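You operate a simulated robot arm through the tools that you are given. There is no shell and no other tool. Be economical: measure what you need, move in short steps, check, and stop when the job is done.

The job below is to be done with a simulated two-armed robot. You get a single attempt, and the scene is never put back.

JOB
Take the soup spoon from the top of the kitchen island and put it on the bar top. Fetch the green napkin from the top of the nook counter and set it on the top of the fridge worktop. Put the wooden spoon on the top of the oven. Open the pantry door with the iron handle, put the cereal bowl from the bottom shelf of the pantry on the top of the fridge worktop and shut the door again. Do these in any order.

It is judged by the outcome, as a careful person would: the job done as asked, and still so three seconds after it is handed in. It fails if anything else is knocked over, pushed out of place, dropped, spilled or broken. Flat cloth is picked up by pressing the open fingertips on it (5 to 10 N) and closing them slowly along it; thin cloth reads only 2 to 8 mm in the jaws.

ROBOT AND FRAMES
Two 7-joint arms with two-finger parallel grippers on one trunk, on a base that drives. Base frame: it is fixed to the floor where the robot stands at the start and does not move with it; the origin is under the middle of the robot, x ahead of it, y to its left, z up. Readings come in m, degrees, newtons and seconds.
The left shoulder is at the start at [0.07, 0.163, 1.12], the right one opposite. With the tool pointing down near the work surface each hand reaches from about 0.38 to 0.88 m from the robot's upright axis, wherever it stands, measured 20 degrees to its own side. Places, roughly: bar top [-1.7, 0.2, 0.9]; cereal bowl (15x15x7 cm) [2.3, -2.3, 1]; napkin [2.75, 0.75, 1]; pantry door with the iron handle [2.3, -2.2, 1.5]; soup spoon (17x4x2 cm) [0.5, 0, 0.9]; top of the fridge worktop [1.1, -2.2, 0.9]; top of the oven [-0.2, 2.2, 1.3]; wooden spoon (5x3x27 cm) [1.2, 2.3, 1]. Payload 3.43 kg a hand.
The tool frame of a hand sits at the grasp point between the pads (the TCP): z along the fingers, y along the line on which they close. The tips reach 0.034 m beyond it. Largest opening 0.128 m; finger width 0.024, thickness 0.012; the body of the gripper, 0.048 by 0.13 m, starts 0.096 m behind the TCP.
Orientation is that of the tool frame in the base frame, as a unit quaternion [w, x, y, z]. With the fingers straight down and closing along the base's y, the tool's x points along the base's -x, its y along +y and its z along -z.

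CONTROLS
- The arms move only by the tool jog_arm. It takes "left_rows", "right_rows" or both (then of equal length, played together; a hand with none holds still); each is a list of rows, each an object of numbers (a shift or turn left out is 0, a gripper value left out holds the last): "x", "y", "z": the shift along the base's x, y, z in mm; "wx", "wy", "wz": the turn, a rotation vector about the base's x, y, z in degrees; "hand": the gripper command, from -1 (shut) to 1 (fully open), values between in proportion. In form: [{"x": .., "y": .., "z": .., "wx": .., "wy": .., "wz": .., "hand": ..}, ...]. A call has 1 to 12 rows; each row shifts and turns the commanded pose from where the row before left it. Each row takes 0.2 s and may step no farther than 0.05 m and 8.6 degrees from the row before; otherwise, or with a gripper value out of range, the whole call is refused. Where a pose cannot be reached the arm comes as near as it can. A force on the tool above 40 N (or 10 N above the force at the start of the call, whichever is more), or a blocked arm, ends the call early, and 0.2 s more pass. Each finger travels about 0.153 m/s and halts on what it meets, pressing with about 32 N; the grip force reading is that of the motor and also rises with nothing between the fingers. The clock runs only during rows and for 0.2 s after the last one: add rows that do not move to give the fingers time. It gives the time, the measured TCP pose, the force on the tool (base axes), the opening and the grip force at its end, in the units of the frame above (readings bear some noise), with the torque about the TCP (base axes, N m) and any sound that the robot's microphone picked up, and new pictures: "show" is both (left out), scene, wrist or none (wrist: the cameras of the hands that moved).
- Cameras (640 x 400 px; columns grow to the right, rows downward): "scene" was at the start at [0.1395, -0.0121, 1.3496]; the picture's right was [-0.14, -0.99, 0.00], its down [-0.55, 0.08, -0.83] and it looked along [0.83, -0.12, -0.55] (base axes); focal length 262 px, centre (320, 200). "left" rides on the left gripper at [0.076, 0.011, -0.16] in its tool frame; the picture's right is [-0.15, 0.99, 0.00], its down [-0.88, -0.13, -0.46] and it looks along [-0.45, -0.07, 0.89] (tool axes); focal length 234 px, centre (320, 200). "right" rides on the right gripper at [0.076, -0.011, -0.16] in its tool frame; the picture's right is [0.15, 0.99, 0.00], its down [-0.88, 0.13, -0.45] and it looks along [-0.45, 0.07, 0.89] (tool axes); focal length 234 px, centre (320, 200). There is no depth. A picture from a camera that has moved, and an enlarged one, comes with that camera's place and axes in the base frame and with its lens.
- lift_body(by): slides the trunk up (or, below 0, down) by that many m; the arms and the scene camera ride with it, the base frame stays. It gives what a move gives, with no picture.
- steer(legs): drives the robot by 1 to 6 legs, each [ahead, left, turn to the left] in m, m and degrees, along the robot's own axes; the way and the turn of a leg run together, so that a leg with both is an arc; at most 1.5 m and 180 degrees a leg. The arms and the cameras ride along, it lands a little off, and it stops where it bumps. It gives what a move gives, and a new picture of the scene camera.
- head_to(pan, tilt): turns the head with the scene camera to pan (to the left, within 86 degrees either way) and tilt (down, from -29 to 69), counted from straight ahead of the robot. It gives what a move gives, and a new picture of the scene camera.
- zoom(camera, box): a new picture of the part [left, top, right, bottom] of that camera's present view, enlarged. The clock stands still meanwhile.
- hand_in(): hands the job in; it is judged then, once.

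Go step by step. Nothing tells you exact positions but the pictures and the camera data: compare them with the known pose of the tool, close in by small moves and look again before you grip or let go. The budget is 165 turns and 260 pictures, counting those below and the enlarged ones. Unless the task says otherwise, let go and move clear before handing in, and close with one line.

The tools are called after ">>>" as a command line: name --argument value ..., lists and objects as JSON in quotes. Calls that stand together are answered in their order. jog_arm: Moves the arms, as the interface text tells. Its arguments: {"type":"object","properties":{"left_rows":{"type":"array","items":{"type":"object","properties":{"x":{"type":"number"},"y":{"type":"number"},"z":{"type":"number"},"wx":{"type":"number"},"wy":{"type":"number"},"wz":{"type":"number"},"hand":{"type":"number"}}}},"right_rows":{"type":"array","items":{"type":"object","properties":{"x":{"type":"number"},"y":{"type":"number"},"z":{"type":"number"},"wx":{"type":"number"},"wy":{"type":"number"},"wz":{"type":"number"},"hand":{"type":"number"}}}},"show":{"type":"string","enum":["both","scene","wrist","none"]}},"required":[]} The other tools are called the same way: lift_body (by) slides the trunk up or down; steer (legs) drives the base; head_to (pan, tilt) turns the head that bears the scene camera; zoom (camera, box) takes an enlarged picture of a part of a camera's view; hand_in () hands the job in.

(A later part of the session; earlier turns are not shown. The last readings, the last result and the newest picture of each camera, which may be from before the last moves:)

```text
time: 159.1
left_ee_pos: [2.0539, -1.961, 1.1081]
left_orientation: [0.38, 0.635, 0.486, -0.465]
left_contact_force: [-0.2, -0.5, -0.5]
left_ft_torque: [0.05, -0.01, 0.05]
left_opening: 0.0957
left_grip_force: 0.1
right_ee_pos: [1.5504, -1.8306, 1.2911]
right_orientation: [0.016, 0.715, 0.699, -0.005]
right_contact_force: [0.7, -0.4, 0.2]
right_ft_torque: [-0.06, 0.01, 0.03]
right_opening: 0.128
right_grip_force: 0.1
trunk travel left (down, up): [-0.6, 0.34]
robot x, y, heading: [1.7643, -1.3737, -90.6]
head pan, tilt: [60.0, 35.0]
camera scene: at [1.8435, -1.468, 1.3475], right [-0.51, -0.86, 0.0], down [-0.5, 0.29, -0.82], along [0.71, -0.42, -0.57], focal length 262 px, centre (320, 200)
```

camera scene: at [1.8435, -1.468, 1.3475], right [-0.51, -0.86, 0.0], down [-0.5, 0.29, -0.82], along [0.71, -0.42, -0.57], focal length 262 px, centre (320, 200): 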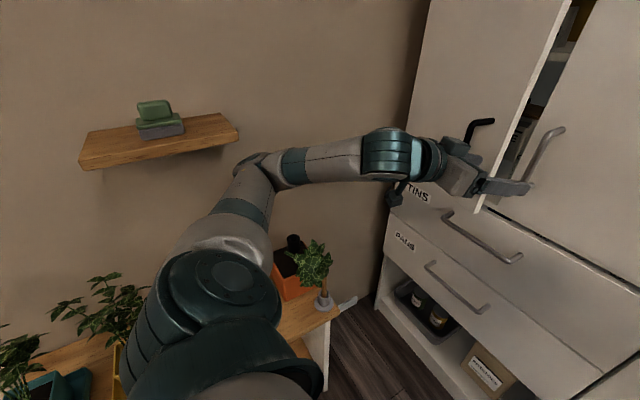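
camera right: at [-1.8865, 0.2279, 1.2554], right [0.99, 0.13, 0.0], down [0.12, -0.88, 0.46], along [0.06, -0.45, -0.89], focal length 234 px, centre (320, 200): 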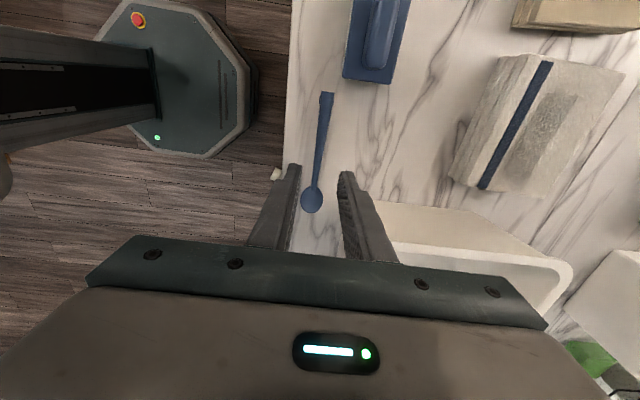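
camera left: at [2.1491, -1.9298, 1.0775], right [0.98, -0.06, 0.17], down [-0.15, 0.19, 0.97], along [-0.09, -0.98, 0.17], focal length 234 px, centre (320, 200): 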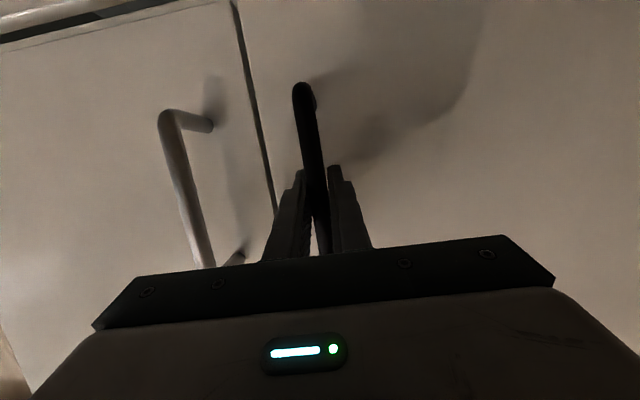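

Free. I'll move the base right so the left arm can reach the handle nearly straight, away from the wall.

>>> steer --legs '[[0, -0.25, 0.6]]'

>>> head_to --pan 40 --tilt 25

>>> zoom --camera "left" --box '[0, 0, 640, 400]'

```text
time: 160.9
left_ee_pos: [1.809, -1.9593, 1.1083]
left_orientation: [0.381, 0.633, 0.49, -0.463]
left_contact_force: [0.6, -0.1, 0.1]
left_ft_torque: [-0.03, -0.03, 0.02]
left_opening: 0.096
left_grip_force: 0.0
right_ee_pos: [1.3023, -1.8349, 1.2896]
right_orientation: [0.016, 0.711, 0.703, -0.003]
right_contact_force: [-0.2, -0.3, -0.4]
right_ft_torque: [-0.01, -0.01, -0.02]
right_opening: 0.1282
right_grip_force: 0.1
trunk travel left (down, up): [-0.6, 0.34]
robot x, y, heading: [1.5138, -1.3728, -89.8]
head pan, tilt: [60.0, 35.0]
camera scene: at [1.5926, -1.4685, 1.3473], right [-0.5, -0.87, 0.0], down [-0.5, 0.29, -0.82], along [0.71, -0.41, -0.57], focal length 262 px, centre (320, 200)
```

scene: 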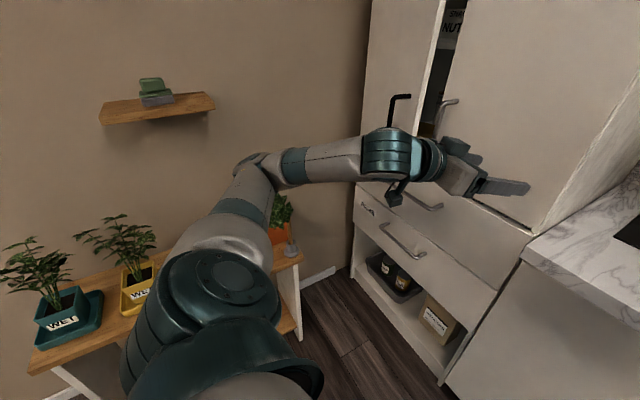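

```text
time: 161.8
left_ee_pos: [1.8088, -1.9583, 1.1074]
left_orientation: [0.382, 0.633, 0.49, -0.463]
left_contact_force: [0.0, 0.0, 0.3]
left_ft_torque: [0.01, 0.01, -0.01]
left_opening: 0.0959
left_grip_force: 0.1
right_ee_pos: [1.3026, -1.8342, 1.2886]
right_orientation: [0.016, 0.711, 0.703, -0.004]
right_contact_force: [-0.1, 0.9, -0.4]
right_ft_torque: [-0.01, 0.01, 0.02]
right_opening: 0.1281
right_grip_force: 0.1
trunk travel left (down, up): [-0.6, 0.34]
robot x, y, heading: [1.5145, -1.3758, -89.8]
head pan, tilt: [40.0, 25.0]
camera scene: at [1.576, -1.495, 1.363], right [-0.76, -0.65, 0.0], down [-0.27, 0.32, -0.91], along [0.58, -0.69, -0.42], focal length 262 px, centre (320, 200)
```

scene: 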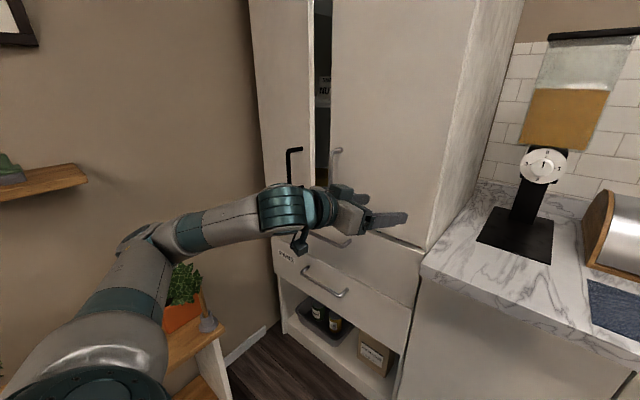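

```text
1.00 times, centred on (320, 200) of left
camera zoom: at [1.8614, -1.7916, 1.0792], right [0.95, -0.26, 0.17], down [-0.11, 0.22, 0.97], along [-0.29, -0.94, 0.18], focal length 234 px, centre (320, 200)
```

zoom: 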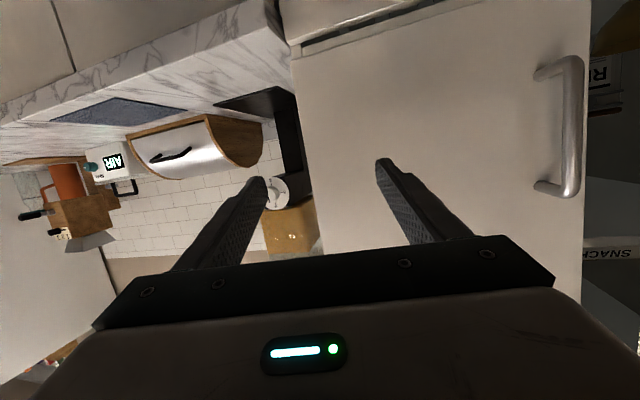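

Iron handle bar is now at about (2.157, -2.034). Moving the left hand across in front of it.

>>> jog_arm --left_rows '[{"x": 46, "y": 5}, {"x": 46}, {"x": 46}, {"x": 46}, {"x": 46}, {"x": 46}, {"x": 46}, {"x": 38}, {}]'

```text
time: 163.8
left_ee_pos: [2.1703, -1.9515, 1.108]
left_orientation: [0.382, 0.633, 0.489, -0.463]
left_contact_force: [0.3, 0.4, -0.1]
left_ft_torque: [0.0, -0.02, 0.01]
left_opening: 0.096
left_grip_force: 0.0
right_ee_pos: [1.3019, -1.834, 1.2886]
right_orientation: [0.016, 0.711, 0.703, -0.003]
right_contact_force: [0.4, 0.0, -0.4]
right_ft_torque: [0.0, 0.0, -0.01]
right_opening: 0.1281
right_grip_force: 0.1
trunk travel left (down, up): [-0.6, 0.34]
robot x, y, heading: [1.5121, -1.3717, -89.8]
head pan, tilt: [40.0, 25.0]
camera scene: at [1.5751, -1.4949, 1.3631], right [-0.76, -0.65, 0.0], down [-0.27, 0.32, -0.91], along [0.58, -0.69, -0.42], focal length 262 px, centre (320, 200)
camera left: at [2.2226, -1.7845, 1.0798], right [0.95, -0.27, 0.17], down [-0.11, 0.22, 0.97], along [-0.29, -0.94, 0.18], focal length 234 px, centre (320, 200)
```

scene: 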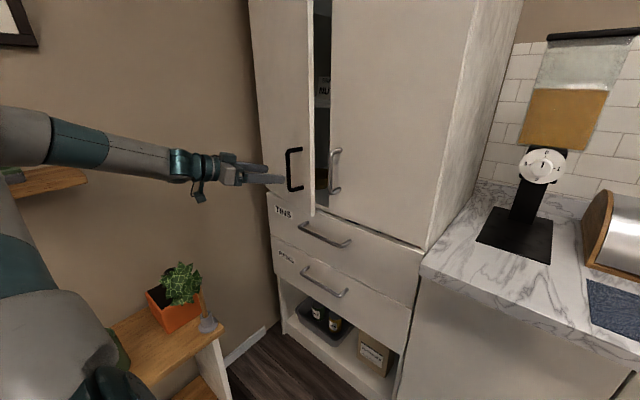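
left: 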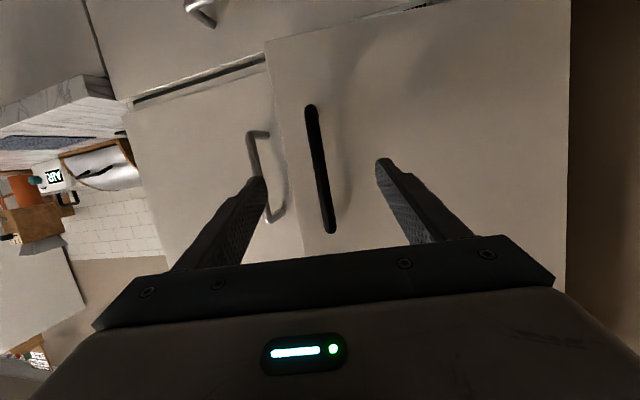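

Bar is centred on the line of approach. Advancing 72 mm and closing.

>>> jog_arm --left_rows '[{"x": -5, "y": -23}, {"x": -5, "y": -23}, {"x": -5, "y": -22}, {"hand": -1}, {}, {}]' --show "both"

```text
time: 165.2
left_ee_pos: [2.1537, -2.022, 1.1079]
left_orientation: [0.381, 0.633, 0.49, -0.463]
left_contact_force: [-0.9, -0.1, 0.5]
left_ft_torque: [0.32, 1.21, 0.04]
left_opening: 0.0142
left_grip_force: 45.1
right_ee_pos: [1.3046, -1.8354, 1.2909]
right_orientation: [0.015, 0.712, 0.702, -0.003]
right_contact_force: [-0.5, 0.6, 0.4]
right_ft_torque: [0.0, 0.0, 0.02]
right_opening: 0.1278
right_grip_force: 0.0
trunk travel left (down, up): [-0.6, 0.34]
robot x, y, heading: [1.5142, -1.373, -89.7]
head pan, tilt: [40.0, 25.0]
camera scene: at [1.5758, -1.4951, 1.363], right [-0.76, -0.65, 0.0], down [-0.27, 0.32, -0.91], along [0.58, -0.69, -0.42], focal length 262 px, centre (320, 200)
camera left: at [2.2056, -1.8542, 1.079], right [0.95, -0.26, 0.17], down [-0.11, 0.22, 0.97], along [-0.29, -0.94, 0.18], focal length 234 px, centre (320, 200)
```

scene: 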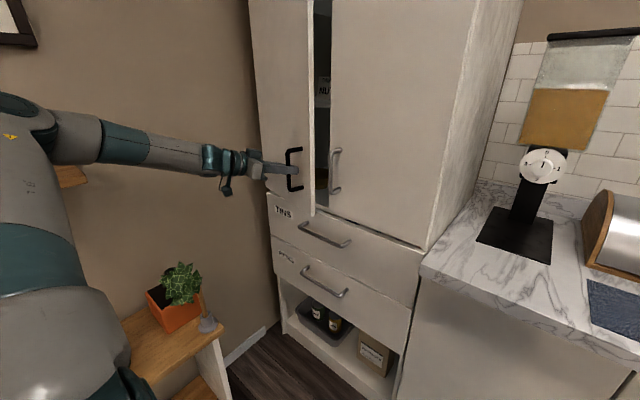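
left: 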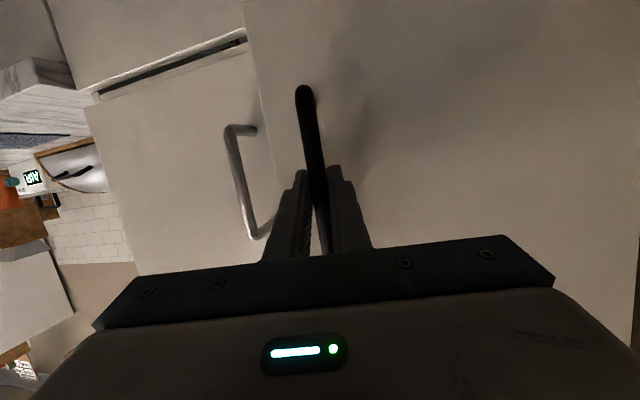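

>>> head_to --pan 75 --tilt 25

```text
time: 166.2
left_ee_pos: [2.1532, -2.0226, 1.1074]
left_orientation: [0.382, 0.633, 0.49, -0.462]
left_contact_force: [-0.7, 0.5, -0.5]
left_ft_torque: [0.1, 1.14, 0.01]
left_opening: 0.014
left_grip_force: 44.7
right_ee_pos: [1.3029, -1.8341, 1.2907]
right_orientation: [0.015, 0.711, 0.703, -0.004]
right_contact_force: [-0.1, -0.2, 0.7]
right_ft_torque: [-0.01, -0.03, -0.03]
right_opening: 0.1282
right_grip_force: 0.1
trunk travel left (down, up): [-0.6, 0.34]
robot x, y, heading: [1.5147, -1.376, -89.8]
head pan, tilt: [75.0, 25.0]
camera scene: at [1.6053, -1.4483, 1.3631], right [-0.26, -0.97, 0.0], down [-0.41, 0.11, -0.91], along [0.88, -0.23, -0.42], focal length 262 px, centre (320, 200)
```

scene: 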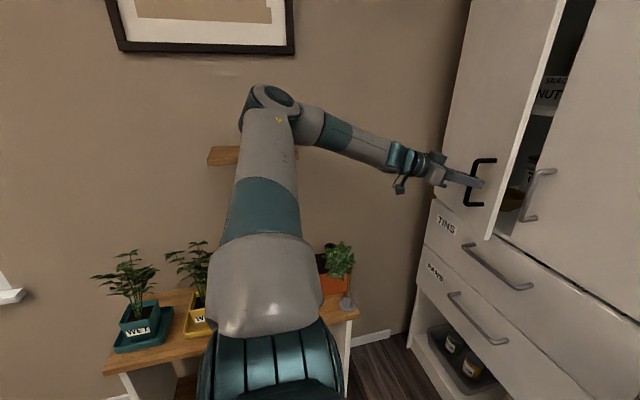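

The elbow has clearance from the shelf in this posture. Pulling along the arc with the arm only, watching force.

>>> jog_arm --left_rows '[{"x": 7, "y": 15, "wz": -2}, {"x": 8, "y": 14, "wz": -2}, {"x": 9, "y": 15, "wz": -2}, {"x": 9, "y": 14, "wz": -2}, {"x": 11, "y": 13, "wz": -2}, {"x": 11, "y": 13, "wz": -2}, {}]' --show "scene"

```text
time: 167.8
left_ee_pos: [2.2085, -1.9372, 1.108]
left_orientation: [0.33, 0.681, 0.421, -0.499]
left_contact_force: [-9.7, 9.4, -7.6]
left_ft_torque: [0.92, 0.79, 0.01]
left_opening: 0.0142
left_grip_force: 44.8
right_ee_pos: [1.3036, -1.8343, 1.2898]
right_orientation: [0.016, 0.712, 0.702, -0.004]
right_contact_force: [-0.4, 0.8, 0.4]
right_ft_torque: [0.01, 0.0, -0.01]
right_opening: 0.128
right_grip_force: 0.0
trunk travel left (down, up): [-0.6, 0.34]
robot x, y, heading: [1.5158, -1.3722, -89.8]
head pan, tilt: [75.0, 25.0]
camera scene: at [1.6046, -1.4476, 1.3631], right [-0.26, -0.97, 0.0], down [-0.41, 0.11, -0.91], along [0.88, -0.23, -0.42], focal length 262 px, centre (320, 200)
```

scene: 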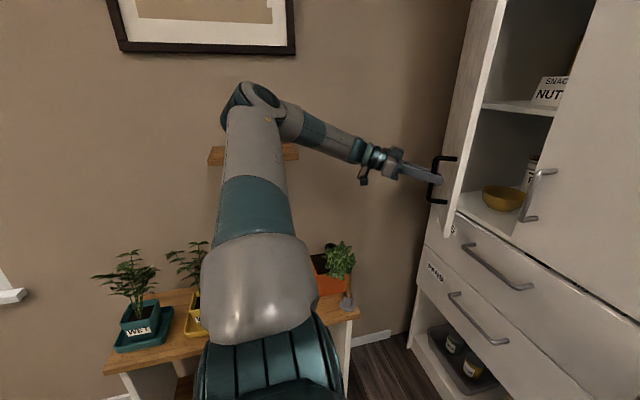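

Door is opening well and the yellow bowl is visible on the bottom shelf. Continuing.

>>> jog_arm --left_rows '[{"x": 9, "y": 14, "wz": -2}, {"x": 11, "y": 12, "wz": -2}, {"x": 12, "y": 11, "wz": -2}, {"x": 13, "y": 10, "wz": -2}, {"x": 14, "y": 9, "wz": -2}, {"x": 14, "y": 9, "wz": -2}, {}]' --show "scene"

```text
time: 169.4
left_ee_pos: [2.2839, -1.8774, 1.1081]
left_orientation: [0.278, 0.72, 0.348, -0.533]
left_contact_force: [14.1, -23.4, 10.5]
left_ft_torque: [0.67, 0.8, 0.22]
left_opening: 0.0142
left_grip_force: 45.1
right_ee_pos: [1.3037, -1.8374, 1.2897]
right_orientation: [0.013, 0.711, 0.703, -0.002]
right_contact_force: [0.4, -0.8, 1.0]
right_ft_torque: [0.02, 0.02, -0.01]
right_opening: 0.128
right_grip_force: 0.1
trunk travel left (down, up): [-0.6, 0.34]
robot x, y, heading: [1.5151, -1.3769, -89.8]
head pan, tilt: [75.0, 25.0]
camera scene: at [1.6065, -1.4517, 1.3629], right [-0.26, -0.97, 0.0], down [-0.41, 0.11, -0.91], along [0.88, -0.23, -0.42], focal length 262 px, centre (320, 200)
```

scene: 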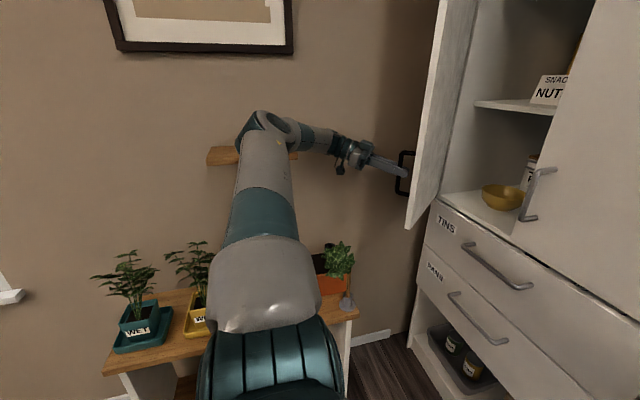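

>>> jog_arm --left_rows '[{"y": -3, "x": 5}, {"x": 14, "y": 4, "wz": -2}, {"x": 15, "y": 5, "wz": -2}, {"x": 15, "y": 4, "wz": -2}, {"x": 15, "y": 3, "wz": -2}, {"x": 15, "y": 2, "wz": -2}, {}]' --show "scene"

```text
time: 170.2
left_ee_pos: [2.3173, -1.8617, 1.1087]
left_orientation: [0.262, 0.73, 0.323, -0.543]
left_contact_force: [2.2, -1.3, -5.3]
left_ft_torque: [-0.25, 1.73, 0.25]
left_opening: 0.0145
left_grip_force: 45.7
left hand out of reach, approached as far as the arm can: row 4
right_ee_pos: [1.3037, -1.8338, 1.2906]
right_orientation: [0.015, 0.711, 0.703, -0.004]
right_contact_force: [-0.1, 0.9, -0.5]
right_ft_torque: [-0.05, -0.01, 0.02]
right_opening: 0.1282
right_grip_force: 0.0
trunk travel left (down, up): [-0.6, 0.34]
robot x, y, heading: [1.5107, -1.3737, -89.5]
head pan, tilt: [75.0, 25.0]
stopped in row 4 (left hand): the force on the tool passed its limit (the readings are from after the stop); the commanded pose is now the measured one
camera scene: at [1.6061, -1.4465, 1.363], right [-0.25, -0.97, 0.0], down [-0.41, 0.11, -0.91], along [0.88, -0.23, -0.42], focal length 262 px, centre (320, 200)
```

scene: 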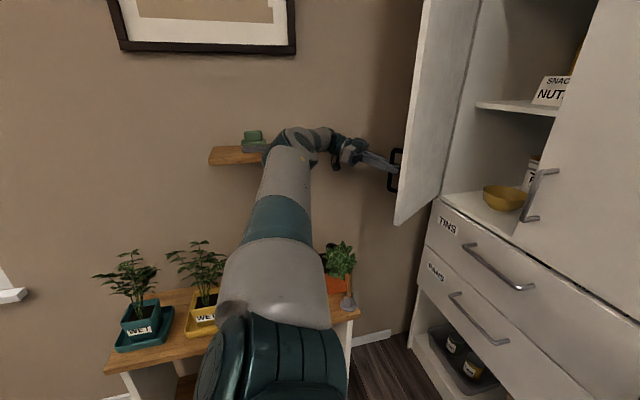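

Door is open ~63°, enough. Opening the fingers and backing the left hand out around the door's free edge.

>>> jog_arm --left_rows '[{"hand": 0.0}, {}, {"x": 10, "y": 12, "z": 4}, {"x": 10, "y": 12, "z": 4}, {"x": 6, "y": 12, "z": 3}, {"y": 30}, {"y": 30}, {}]' --show "scene"

```text
time: 172.0
left_ee_pos: [2.3282, -1.7792, 1.1257]
left_orientation: [0.259, 0.734, 0.321, -0.54]
left_contact_force: [0.4, 1.3, 0.2]
left_ft_torque: [0.0, -0.03, 0.0]
left_opening: 0.0642
left_grip_force: 0.1
right_ee_pos: [1.2897, -1.8421, 1.2857]
right_orientation: [0.016, 0.713, 0.701, 0.001]
right_contact_force: [-0.7, -0.2, -0.7]
right_ft_torque: [-0.01, 0.0, -0.02]
right_opening: 0.1278
right_grip_force: 0.0
trunk travel left (down, up): [-0.6, 0.34]
robot x, y, heading: [1.5104, -1.3778, -90.4]
head pan, tilt: [75.0, 25.0]
camera scene: at [1.5933, -1.4562, 1.3631], right [-0.26, -0.97, -0.01], down [-0.4, 0.12, -0.91], along [0.88, -0.23, -0.42], focal length 262 px, centre (320, 200)
```

scene: 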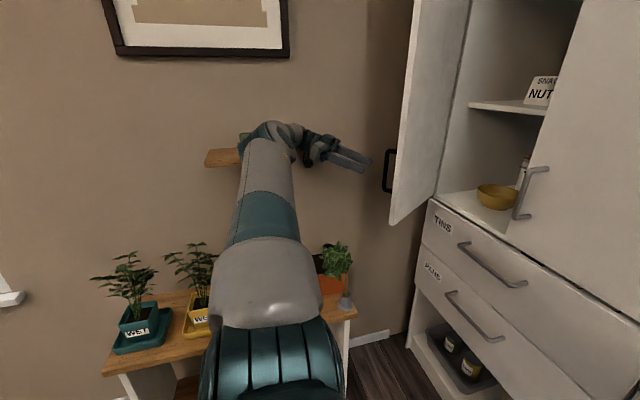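

>>> jog_arm --left_rows '[{"x": -30, "y": 10}, {"x": -40}, {"x": -45}, {"x": -45}, {"x": -45}, {"x": -45}, {"x": -45}, {}]' --show "scene"

```text
time: 173.8
left_ee_pos: [2.0468, -1.7571, 1.1187]
left_orientation: [0.263, 0.73, 0.322, -0.543]
left_contact_force: [-0.2, -0.1, -0.1]
left_ft_torque: [0.01, -0.02, -0.02]
left_opening: 0.0639
left_grip_force: 0.0
right_ee_pos: [1.3032, -1.8351, 1.2897]
right_orientation: [0.016, 0.71, 0.704, -0.003]
right_contact_force: [0.4, -0.2, -0.2]
right_ft_torque: [0.02, 0.03, -0.01]
right_opening: 0.128
right_grip_force: 0.1
trunk travel left (down, up): [-0.6, 0.34]
robot x, y, heading: [1.5175, -1.3716, -89.5]
head pan, tilt: [75.0, 25.0]
camera scene: at [1.605, -1.4478, 1.363], right [-0.25, -0.97, 0.0], down [-0.41, 0.11, -0.91], along [0.88, -0.23, -0.42], focal length 262 px, centre (320, 200)
```

scene: 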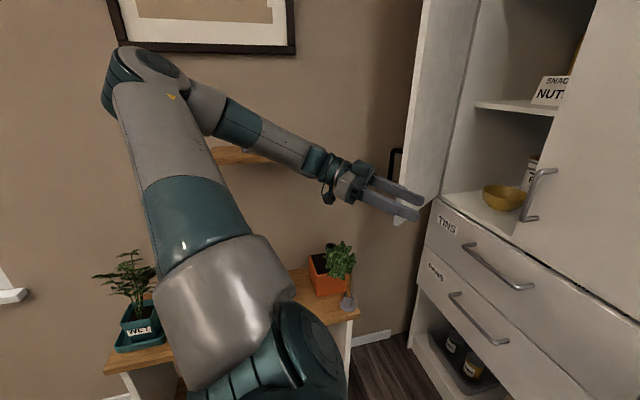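

Left hand is clear. I'll reorient it for a rim grip on the bowl: pitched 45° down, closing in the vertical plane.

>>> jog_arm --left_rows '[{"x": -6, "z": 8, "wx": 2.49, "wy": 5.28, "wz": 5.91, "hand": 1}, {"x": -6, "z": 8, "wx": 2.49, "wy": 5.28, "wz": 5.91}, {"x": -6, "z": 8, "wx": 2.49, "wy": 5.28, "wz": 5.91}, {"x": -6, "z": 8, "wx": 2.49, "wy": 5.28, "wz": 5.91}, {"x": -6, "z": 8, "wx": 2.49, "wy": 5.28, "wz": 5.91}, {"x": -6, "z": 8, "wx": 2.49, "wy": 5.28, "wz": 5.91}, {"x": -6, "z": 8, "wx": 2.49, "wy": 5.28, "wz": 5.91}, {"x": -6, "z": 8, "wx": 2.49, "wy": 5.28, "wz": 5.91}, {}]' --show "none"

>>> jog_arm --left_rows '[{"z": 8, "wx": 2.49, "wy": 5.28, "wz": 5.91}, {"z": 8, "wx": 2.49, "wy": 5.28, "wz": 5.91}, {"z": 8, "wx": 2.49, "wy": 5.28, "wz": 5.91}, {"z": 8, "wx": 2.49, "wy": 5.28, "wz": 5.91}, {"z": 8, "wx": 2.49, "wy": 5.28, "wz": 5.91}, {"z": 8, "wx": 2.49, "wy": 5.28, "wz": 5.91}, {"wx": 2.49, "wy": 5.28, "wz": 5.91}, {"wx": 2.49, "wy": 5.28, "wz": 5.91}, {}]'

```text
time: 175.8
left_ee_pos: [1.9991, -1.7565, 1.1869]
left_orientation: [0.198, 0.339, 0.736, -0.552]
left_contact_force: [0.5, -0.5, -0.8]
left_ft_torque: [0.01, -0.04, 0.02]
left_opening: 0.128
left_grip_force: 0.0
right_ee_pos: [1.3021, -1.8344, 1.2903]
right_orientation: [0.016, 0.71, 0.704, -0.003]
right_contact_force: [0.5, -0.3, -0.2]
right_ft_torque: [0.0, -0.03, 0.01]
right_opening: 0.1282
right_grip_force: 0.0
trunk travel left (down, up): [-0.6, 0.34]
robot x, y, heading: [1.5198, -1.3726, -89.6]
head pan, tilt: [75.0, 25.0]
```

```text
time: 177.8
left_ee_pos: [2.0008, -1.7571, 1.2363]
left_orientation: [0.07, -0.163, 0.907, -0.382]
left_contact_force: [0.2, -0.1, 0.6]
left_ft_torque: [-0.01, -0.02, -0.02]
left_opening: 0.1278
left_grip_force: 0.0
left hand out of reach, approached as far as the arm can: row 1
right_ee_pos: [1.3024, -1.8347, 1.2904]
right_orientation: [0.015, 0.711, 0.703, -0.003]
right_contact_force: [-0.7, 0.0, -0.2]
right_ft_torque: [-0.04, -0.03, 0.0]
right_opening: 0.128
right_grip_force: 0.0
trunk travel left (down, up): [-0.6, 0.34]
robot x, y, heading: [1.5107, -1.3734, -89.7]
head pan, tilt: [75.0, 25.0]
camera scene: at [1.6048, -1.4468, 1.3631], right [-0.25, -0.97, 0.0], down [-0.41, 0.11, -0.91], along [0.88, -0.23, -0.42], focal length 262 px, centre (320, 200)
camera left: at [1.8891, -1.6687, 1.3388], right [-0.1, 0.7, -0.71], down [0.74, 0.53, 0.41], along [0.66, -0.48, -0.57], focal length 234 px, centre (320, 200)
```

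scene: 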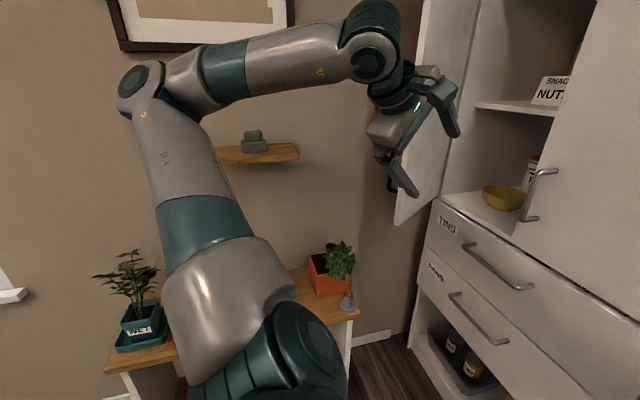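
left: 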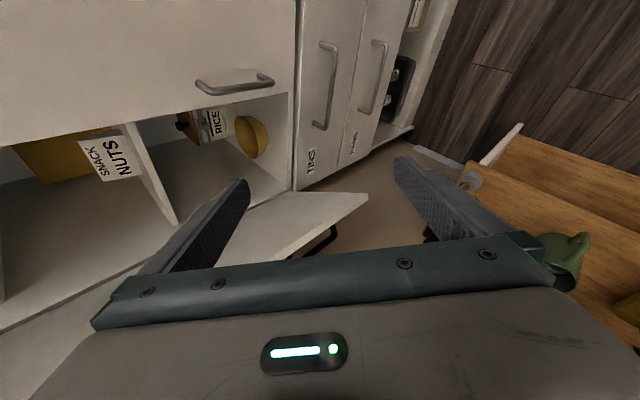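

>>> zoom --camera "scene" --box '[430, 130, 590, 230]'

>>> zoom --camera "left" --box '[160, 80, 320, 200]'

```text
4.00 times, centred on (510, 180) of scene
camera zoom: at [1.6048, -1.4468, 1.3631], right [-0.25, -0.97, 0.0], down [-0.41, 0.11, -0.91], along [0.88, -0.23, -0.42], focal length 1047 px, centre (-440, 280)
```

zoom: 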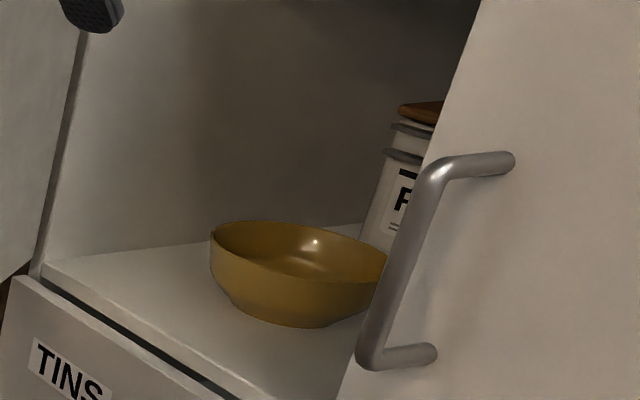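

```text
3.33 times, centred on (240, 140) of left
camera zoom: at [1.8891, -1.6687, 1.3388], right [-0.1, 0.7, -0.71], down [0.74, 0.53, 0.41], along [0.66, -0.48, -0.57], focal length 781 px, centre (587, 400)
```

zoom: 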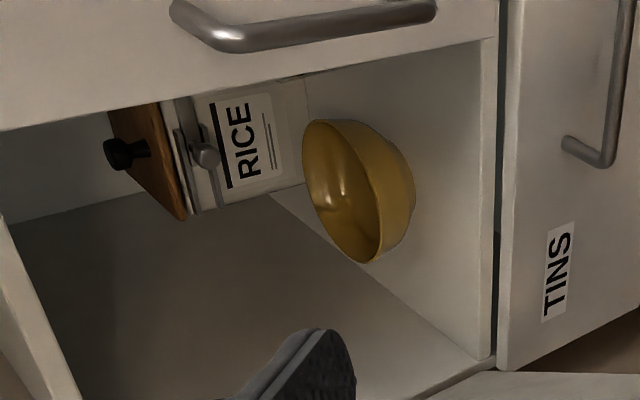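

Bowl centre ≈(2.256, -2.281), rim z≈1.01 with steep walls, so I'll steepen the pitch to 60° and move the base a bit closer.

>>> steer --legs '[[0.1, 0.08, 0]]'

>>> jog_arm --left_rows '[{"wx": 7.05, "wy": 2.6, "hand": -0.15}, {"wx": 7.05, "wy": 2.6}, {"x": 20, "y": -45}, {"x": 20, "y": -45}, {"x": 20, "y": -45, "z": -5}, {"x": 20, "y": -45, "z": -10}, {}]'

```text
time: 179.1
left_ee_pos: [2.0837, -1.8549, 1.2366]
left_orientation: [0.073, -0.164, 0.907, -0.382]
left_contact_force: [-0.5, -0.7, 0.3]
left_ft_torque: [0.03, 0.02, -0.04]
left_opening: 0.1279
left_grip_force: 0.0
right_ee_pos: [1.3863, -1.9336, 1.291]
right_orientation: [0.016, 0.71, 0.704, -0.004]
right_contact_force: [-0.4, -0.5, 0.4]
right_ft_torque: [-0.01, 0.0, 0.0]
right_opening: 0.1282
right_grip_force: 0.0
trunk travel left (down, up): [-0.6, 0.34]
robot x, y, heading: [1.5927, -1.472, -89.6]
head pan, tilt: [75.0, 25.0]
camera scene: at [1.6858, -1.5461, 1.3632], right [-0.25, -0.97, 0.0], down [-0.41, 0.11, -0.91], along [0.88, -0.23, -0.42], focal length 262 px, centre (320, 200)
```

scene: 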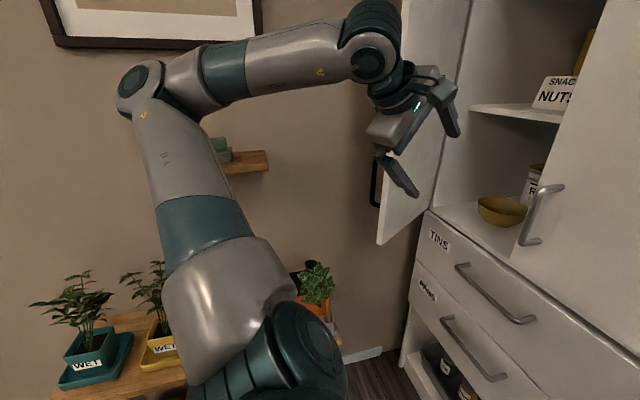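

```text
refused: row 6 steps farther than a row can; nothing moved
```

>>> jog_arm --left_rows '[{"wx": 7.05, "wy": 2.6, "hand": -0.15}, {"wx": 7.05, "wy": 2.6}, {"x": 16, "y": -36, "z": -11}, {"x": 16, "y": -36, "z": -11}, {"x": 16, "y": -36, "z": -11}, {"x": 16, "y": -36, "z": -11}, {"x": 12, "y": -31, "z": -11}, {}]'

```text
time: 180.9
left_ee_pos: [2.1593, -2.0298, 1.183]
left_orientation: [0.049, -0.171, 0.949, -0.26]
left_contact_force: [0.9, 1.0, 1.1]
left_ft_torque: [-0.03, 0.02, 0.01]
left_opening: 0.0544
left_grip_force: 0.1
right_ee_pos: [1.3852, -1.9333, 1.2907]
right_orientation: [0.015, 0.71, 0.704, -0.003]
right_contact_force: [-0.2, 0.2, 0.3]
right_ft_torque: [-0.02, 0.02, 0.01]
right_opening: 0.1283
right_grip_force: 0.0
trunk travel left (down, up): [-0.6, 0.34]
robot x, y, heading: [1.5947, -1.4748, -89.6]
head pan, tilt: [75.0, 25.0]
camera scene: at [1.6864, -1.5457, 1.3631], right [-0.25, -0.97, 0.0], down [-0.41, 0.11, -0.91], along [0.88, -0.23, -0.42], focal length 262 px, centre (320, 200)
camera left: at [2.0563, -1.9705, 1.313], right [-0.16, 0.85, -0.51], down [0.78, 0.42, 0.46], along [0.6, -0.32, -0.73], focal length 234 px, centre (320, 200)
```

scene: 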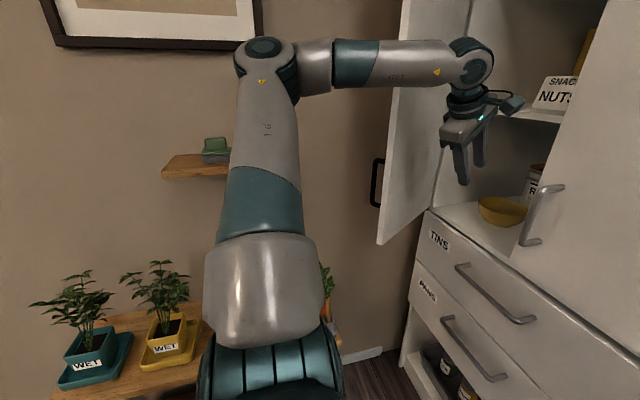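
left: 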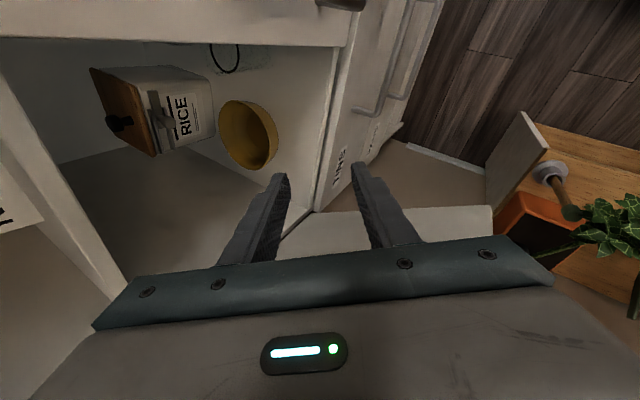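

>>> jog_arm --left_rows '[{"x": 15, "y": -38, "z": -12}, {"x": 15, "y": -38, "z": -18}, {"x": 15, "y": -38, "z": -25}, {}]'

```text
time: 181.9
left_ee_pos: [2.2066, -2.1458, 1.1278]
left_orientation: [0.049, -0.171, 0.949, -0.261]
left_contact_force: [0.3, 0.2, 0.0]
left_ft_torque: [0.01, 0.0, 0.02]
left_opening: 0.0543
left_grip_force: 0.2
right_ee_pos: [1.3846, -1.933, 1.2908]
right_orientation: [0.016, 0.71, 0.704, -0.003]
right_contact_force: [0.1, 0.7, 0.2]
right_ft_torque: [-0.04, -0.04, 0.01]
right_opening: 0.128
right_grip_force: 0.1
trunk travel left (down, up): [-0.6, 0.34]
robot x, y, heading: [1.6009, -1.4735, -89.7]
head pan, tilt: [75.0, 25.0]
camera scene: at [1.6861, -1.5455, 1.3632], right [-0.25, -0.97, 0.0], down [-0.41, 0.11, -0.91], along [0.88, -0.23, -0.42], focal length 262 px, centre (320, 200)
camera left: at [2.103, -2.0843, 1.2574], right [-0.16, 0.85, -0.51], down [0.78, 0.42, 0.46], along [0.6, -0.32, -0.73], focal length 234 px, centre (320, 200)
```

scene: 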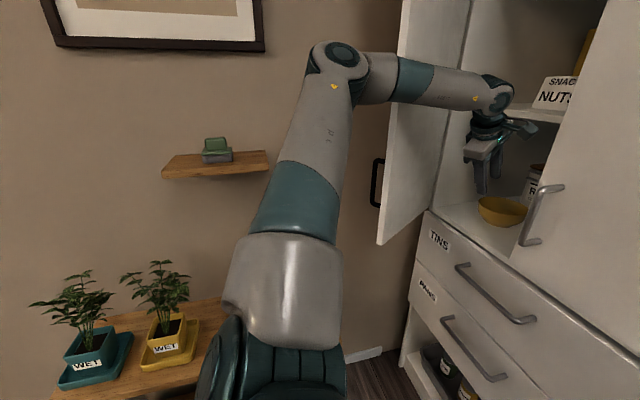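
left: 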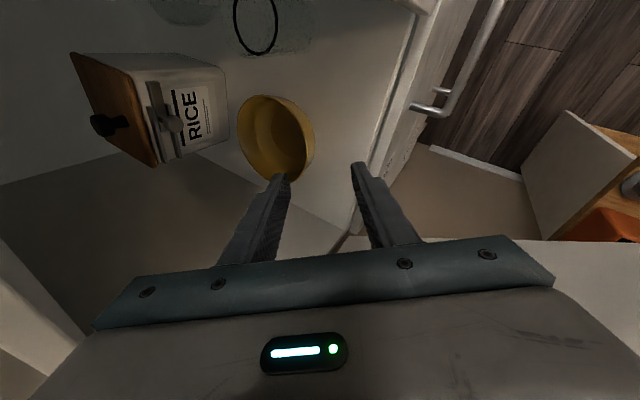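

>>> jog_arm --left_rows '[{"x": 8, "y": -23, "z": -35}, {"x": 8, "y": -23, "z": -35}, {"x": 4, "y": -12, "z": -20}, {}]'

>>> zoom --camera "scene" --box '[420, 100, 580, 240]'

```text
time: 182.9
left_ee_pos: [2.2245, -2.2034, 1.0391]
left_orientation: [0.05, -0.17, 0.949, -0.26]
left_contact_force: [-1.5, 0.3, 0.3]
left_ft_torque: [0.02, -0.03, -0.01]
left_opening: 0.0542
left_grip_force: 0.1
right_ee_pos: [1.3853, -1.9331, 1.291]
right_orientation: [0.015, 0.711, 0.703, -0.003]
right_contact_force: [-0.4, -0.5, 0.1]
right_ft_torque: [0.02, 0.03, 0.0]
right_opening: 0.1279
right_grip_force: 0.1
trunk travel left (down, up): [-0.6, 0.34]
robot x, y, heading: [1.5986, -1.4723, -89.6]
head pan, tilt: [75.0, 25.0]
camera scene: at [1.6863, -1.5465, 1.3631], right [-0.25, -0.97, 0.0], down [-0.41, 0.11, -0.91], along [0.88, -0.23, -0.42], focal length 262 px, centre (320, 200)
camera left: at [2.1222, -2.1438, 1.1691], right [-0.16, 0.85, -0.5], down [0.78, 0.42, 0.46], along [0.6, -0.32, -0.73], focal length 234 px, centre (320, 200)
```

scene: 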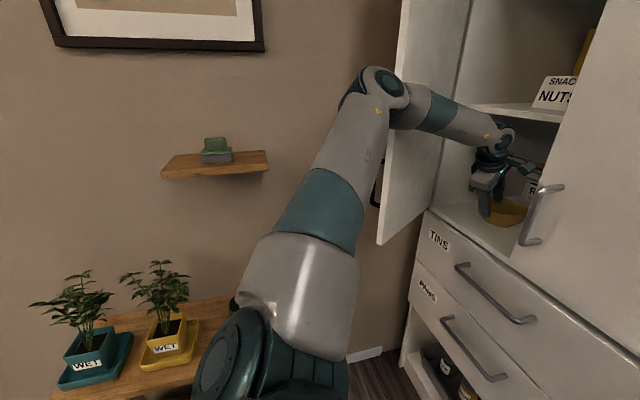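
left: 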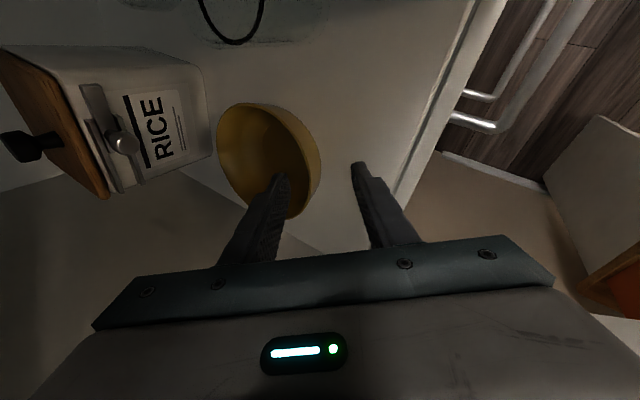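

```text
2.86 times, centred on (500, 170) of scene
camera zoom: at [1.6863, -1.5465, 1.3631], right [-0.25, -0.97, 0.0], down [-0.41, 0.11, -0.91], along [0.88, -0.23, -0.42], focal length 748 px, centre (-194, 286)
```

zoom: 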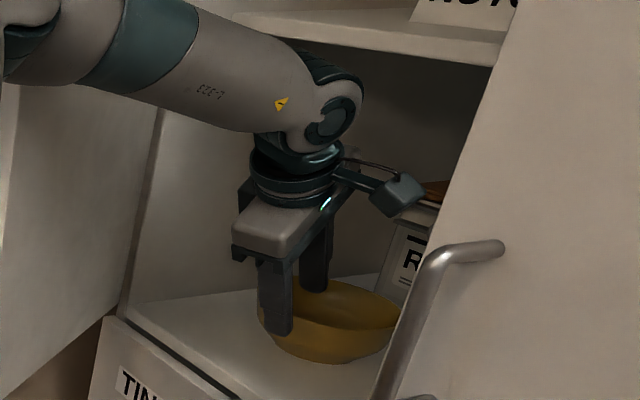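

The rim lies centred between the fingers. Final descent and close.

>>> jog_arm --left_rows '[{"x": 3, "y": -7, "z": -13}, {"x": 2, "y": -5, "z": -10}, {}, {"hand": -1}, {}, {}]'

```text
time: 184.3
left_ee_pos: [2.2294, -2.215, 1.0144]
left_orientation: [0.05, -0.171, 0.949, -0.259]
left_contact_force: [-0.3, -0.8, -0.2]
left_ft_torque: [-0.01, -0.01, 0.02]
left_opening: 0.0001
left_grip_force: 32.0
right_ee_pos: [1.3851, -1.9346, 1.291]
right_orientation: [0.016, 0.71, 0.704, -0.003]
right_contact_force: [0.7, 0.2, -0.2]
right_ft_torque: [-0.03, -0.02, -0.03]
right_opening: 0.1277
right_grip_force: 0.0
trunk travel left (down, up): [-0.6, 0.34]
robot x, y, heading: [1.5956, -1.4731, -89.7]
head pan, tilt: [75.0, 25.0]
camera scene: at [1.6863, -1.5468, 1.3631], right [-0.25, -0.97, 0.0], down [-0.41, 0.11, -0.91], along [0.88, -0.23, -0.42], focal length 262 px, centre (320, 200)
camera left: at [2.1273, -2.1559, 1.1441], right [-0.16, 0.85, -0.5], down [0.78, 0.42, 0.46], along [0.6, -0.32, -0.73], focal length 234 px, centre (320, 200)
```

scene: 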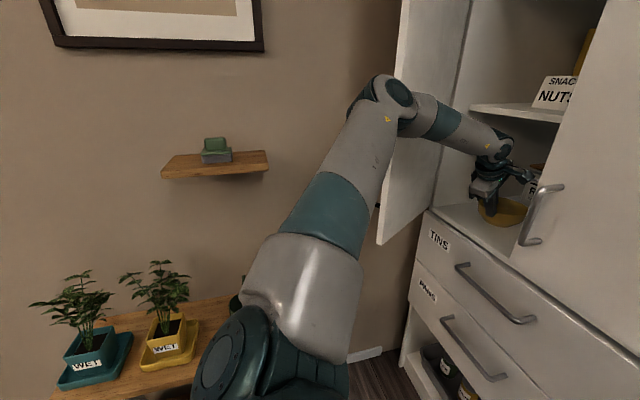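
left: 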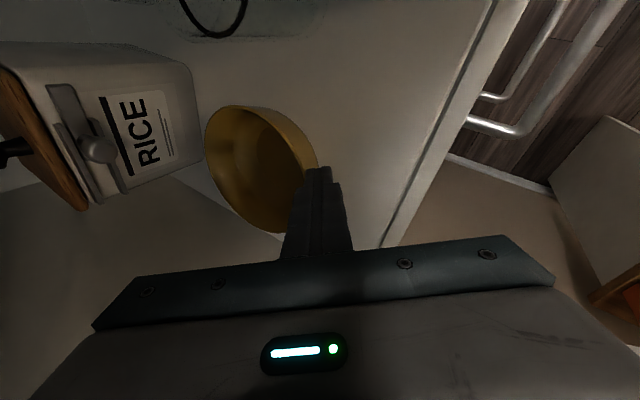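

The fingers closed on nothing; looking closely before another try.

>>> zoom --camera "left" --box '[180, 80, 400, 250]'

>>> zoom --camera "scene" --box '[440, 130, 560, 250]'

```text
2.35 times, centred on (290, 165) of left
camera zoom: at [2.1273, -2.1559, 1.1441], right [-0.16, 0.85, -0.5], down [0.78, 0.42, 0.46], along [0.6, -0.32, -0.73], focal length 551 px, centre (391, 282)
```

zoom: 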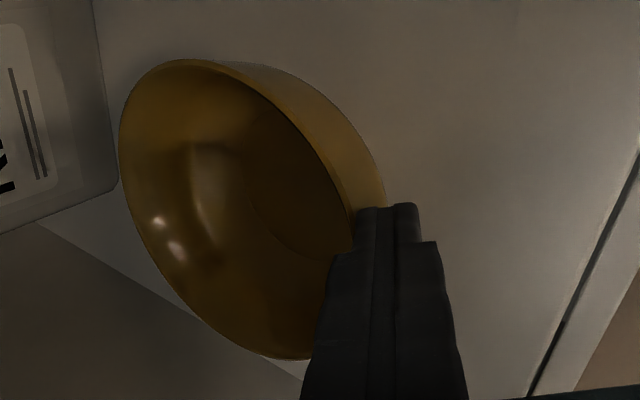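

```text
3.33 times, centred on (500, 190) of scene
camera zoom: at [1.6863, -1.5468, 1.3631], right [-0.25, -0.97, 0.0], down [-0.41, 0.11, -0.91], along [0.88, -0.23, -0.42], focal length 872 px, centre (-280, 233)
```

zoom: 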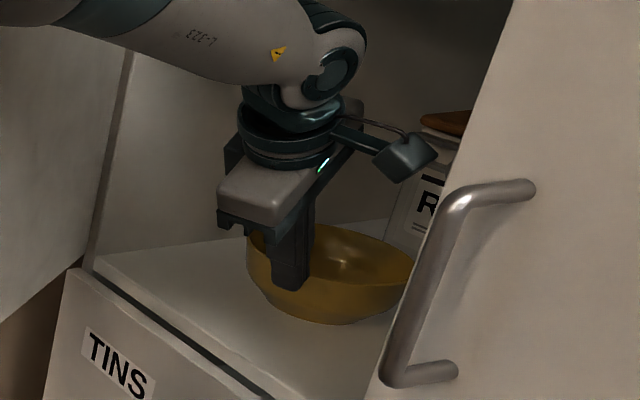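

The fingers seem to have closed just above the rim (rim ≈ 0.995). Lifting, reopening, and going 29 mm lower.

>>> jog_arm --left_rows '[{"x": -4, "y": 10, "z": 20}, {"x": -4, "y": 10, "z": 20}, {"hand": -0.1}, {}, {"x": 2, "y": -10, "z": -20}, {"x": 1, "y": -9, "z": -20}, {"x": 0, "y": -4, "z": -12}, {"y": -3, "z": -8}, {}]'

>>> zoom --camera "scene" --box '[440, 130, 560, 250]'

```text
time: 186.3
left_ee_pos: [2.2247, -2.2219, 0.9924]
left_orientation: [0.05, -0.17, 0.949, -0.26]
left_contact_force: [0.8, -0.9, -1.0]
left_ft_torque: [-0.01, 0.02, 0.0]
left_opening: 0.058
left_grip_force: 1.0
right_ee_pos: [1.3838, -1.9338, 1.2909]
right_orientation: [0.016, 0.71, 0.704, -0.003]
right_contact_force: [0.3, 0.5, 0.3]
right_ft_torque: [0.03, 0.0, 0.02]
right_opening: 0.1279
right_grip_force: 0.1
trunk travel left (down, up): [-0.6, 0.34]
robot x, y, heading: [1.5948, -1.4748, -89.9]
head pan, tilt: [75.0, 25.0]
camera scene: at [1.6864, -1.5467, 1.3631], right [-0.25, -0.97, 0.0], down [-0.41, 0.11, -0.91], along [0.88, -0.23, -0.42], focal length 262 px, centre (320, 200)
camera left: at [2.122, -2.1614, 1.1235], right [-0.16, 0.85, -0.5], down [0.78, 0.42, 0.46], along [0.6, -0.32, -0.73], focal length 234 px, centre (320, 200)
```

scene: 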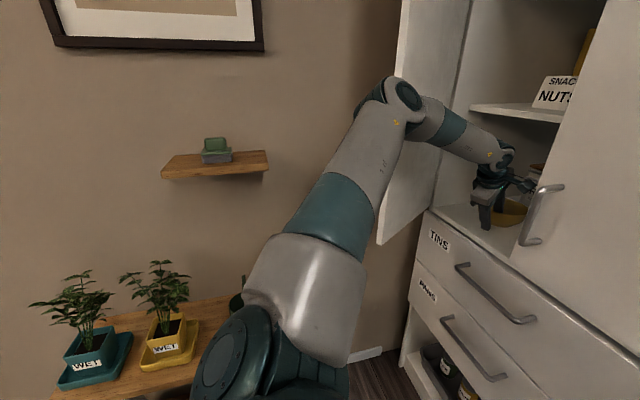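
left: 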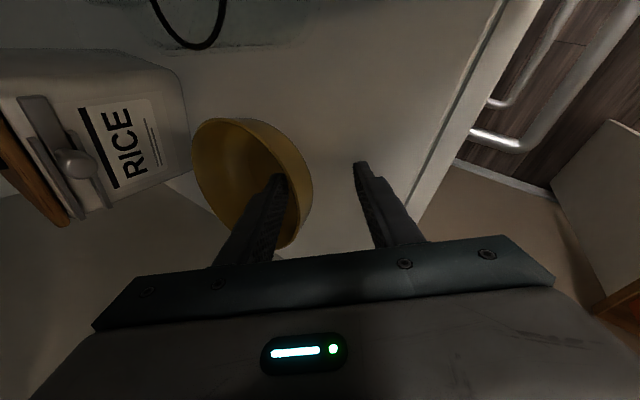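

```text
3.33 times, centred on (500, 190) of scene
camera zoom: at [1.6864, -1.5467, 1.3631], right [-0.25, -0.97, 0.0], down [-0.41, 0.11, -0.91], along [0.88, -0.23, -0.42], focal length 872 px, centre (-280, 233)
```

zoom: 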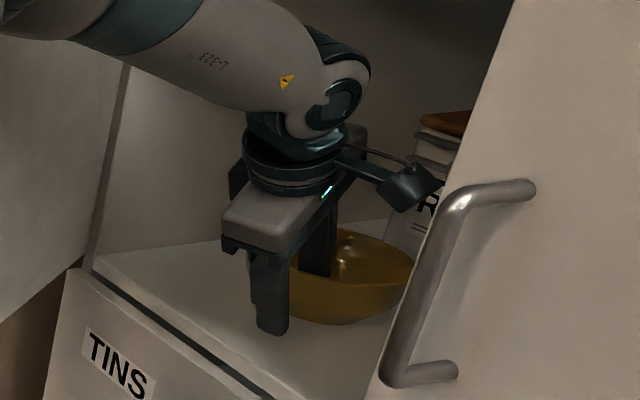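

Inner finger is now clearly inside the bowl. Closing.

>>> jog_arm --left_rows '[{"z": -5}, {"hand": -0.5}, {"hand": -1}, {}, {}]' --show "wrist"

```text
time: 187.5
left_ee_pos: [2.2216, -2.2191, 0.9958]
left_orientation: [0.05, -0.171, 0.948, -0.263]
left_contact_force: [1.4, -2.3, 31.3]
left_ft_torque: [-1.1, -0.67, -0.03]
left_opening: 0.0061
left_grip_force: 31.3
right_ee_pos: [1.3813, -1.9301, 1.2921]
right_orientation: [0.017, 0.711, 0.703, -0.003]
right_contact_force: [0.9, -0.8, 0.2]
right_ft_torque: [0.02, 0.02, -0.03]
right_opening: 0.128
right_grip_force: 0.1
trunk travel left (down, up): [-0.6, 0.34]
robot x, y, heading: [1.5937, -1.4749, -89.8]
head pan, tilt: [75.0, 25.0]
camera left: at [2.1189, -2.1589, 1.1249], right [-0.15, 0.84, -0.51], down [0.78, 0.42, 0.46], along [0.61, -0.33, -0.72], focal length 234 px, centre (320, 200)
```

left: 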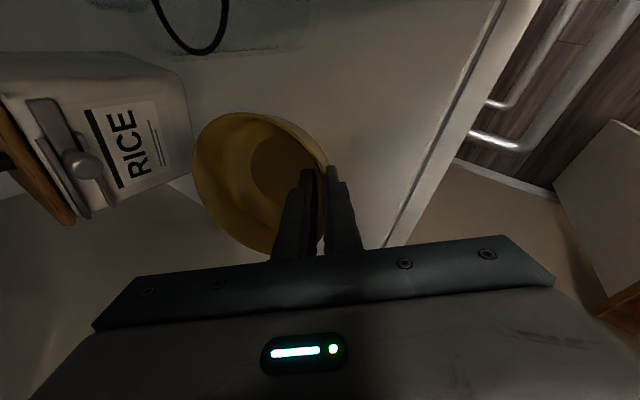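

The wall is pinched at 6 mm. Lifting slowly and drawing it out of the pantry.

>>> jog_arm --left_rows '[{"z": 10}, {"z": 15}, {"z": 15}, {}]'

```text
time: 188.5
left_ee_pos: [2.2247, -2.221, 1.0259]
left_orientation: [0.049, -0.17, 0.95, -0.258]
left_contact_force: [0.2, 0.2, -3.5]
left_ft_torque: [0.23, 0.1, -0.02]
left_opening: 0.0041
left_grip_force: 32.3
right_ee_pos: [1.3863, -1.9344, 1.2893]
right_orientation: [0.015, 0.71, 0.704, -0.003]
right_contact_force: [-0.1, 0.7, 0.6]
right_ft_torque: [0.05, 0.03, 0.03]
right_opening: 0.1278
right_grip_force: 0.1
trunk travel left (down, up): [-0.6, 0.34]
robot x, y, heading: [1.5985, -1.4727, -89.6]
head pan, tilt: [75.0, 25.0]
camera scene: at [1.6872, -1.5477, 1.3629], right [-0.25, -0.97, 0.0], down [-0.41, 0.11, -0.91], along [0.88, -0.23, -0.42], focal length 262 px, centre (320, 200)
camera left: at [2.1224, -2.162, 1.1562], right [-0.16, 0.85, -0.5], down [0.78, 0.42, 0.46], along [0.6, -0.32, -0.73], focal length 234 px, centre (320, 200)
```

scene: 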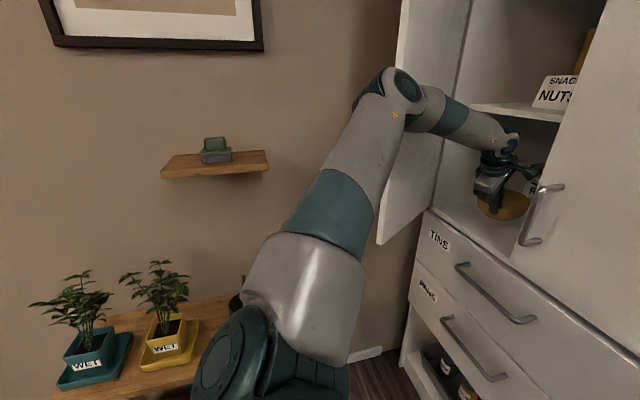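
left: 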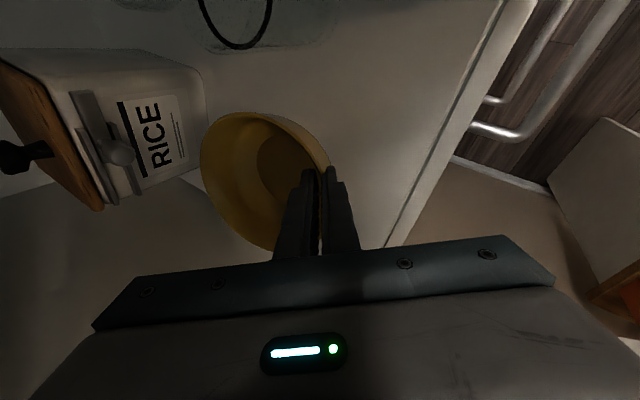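

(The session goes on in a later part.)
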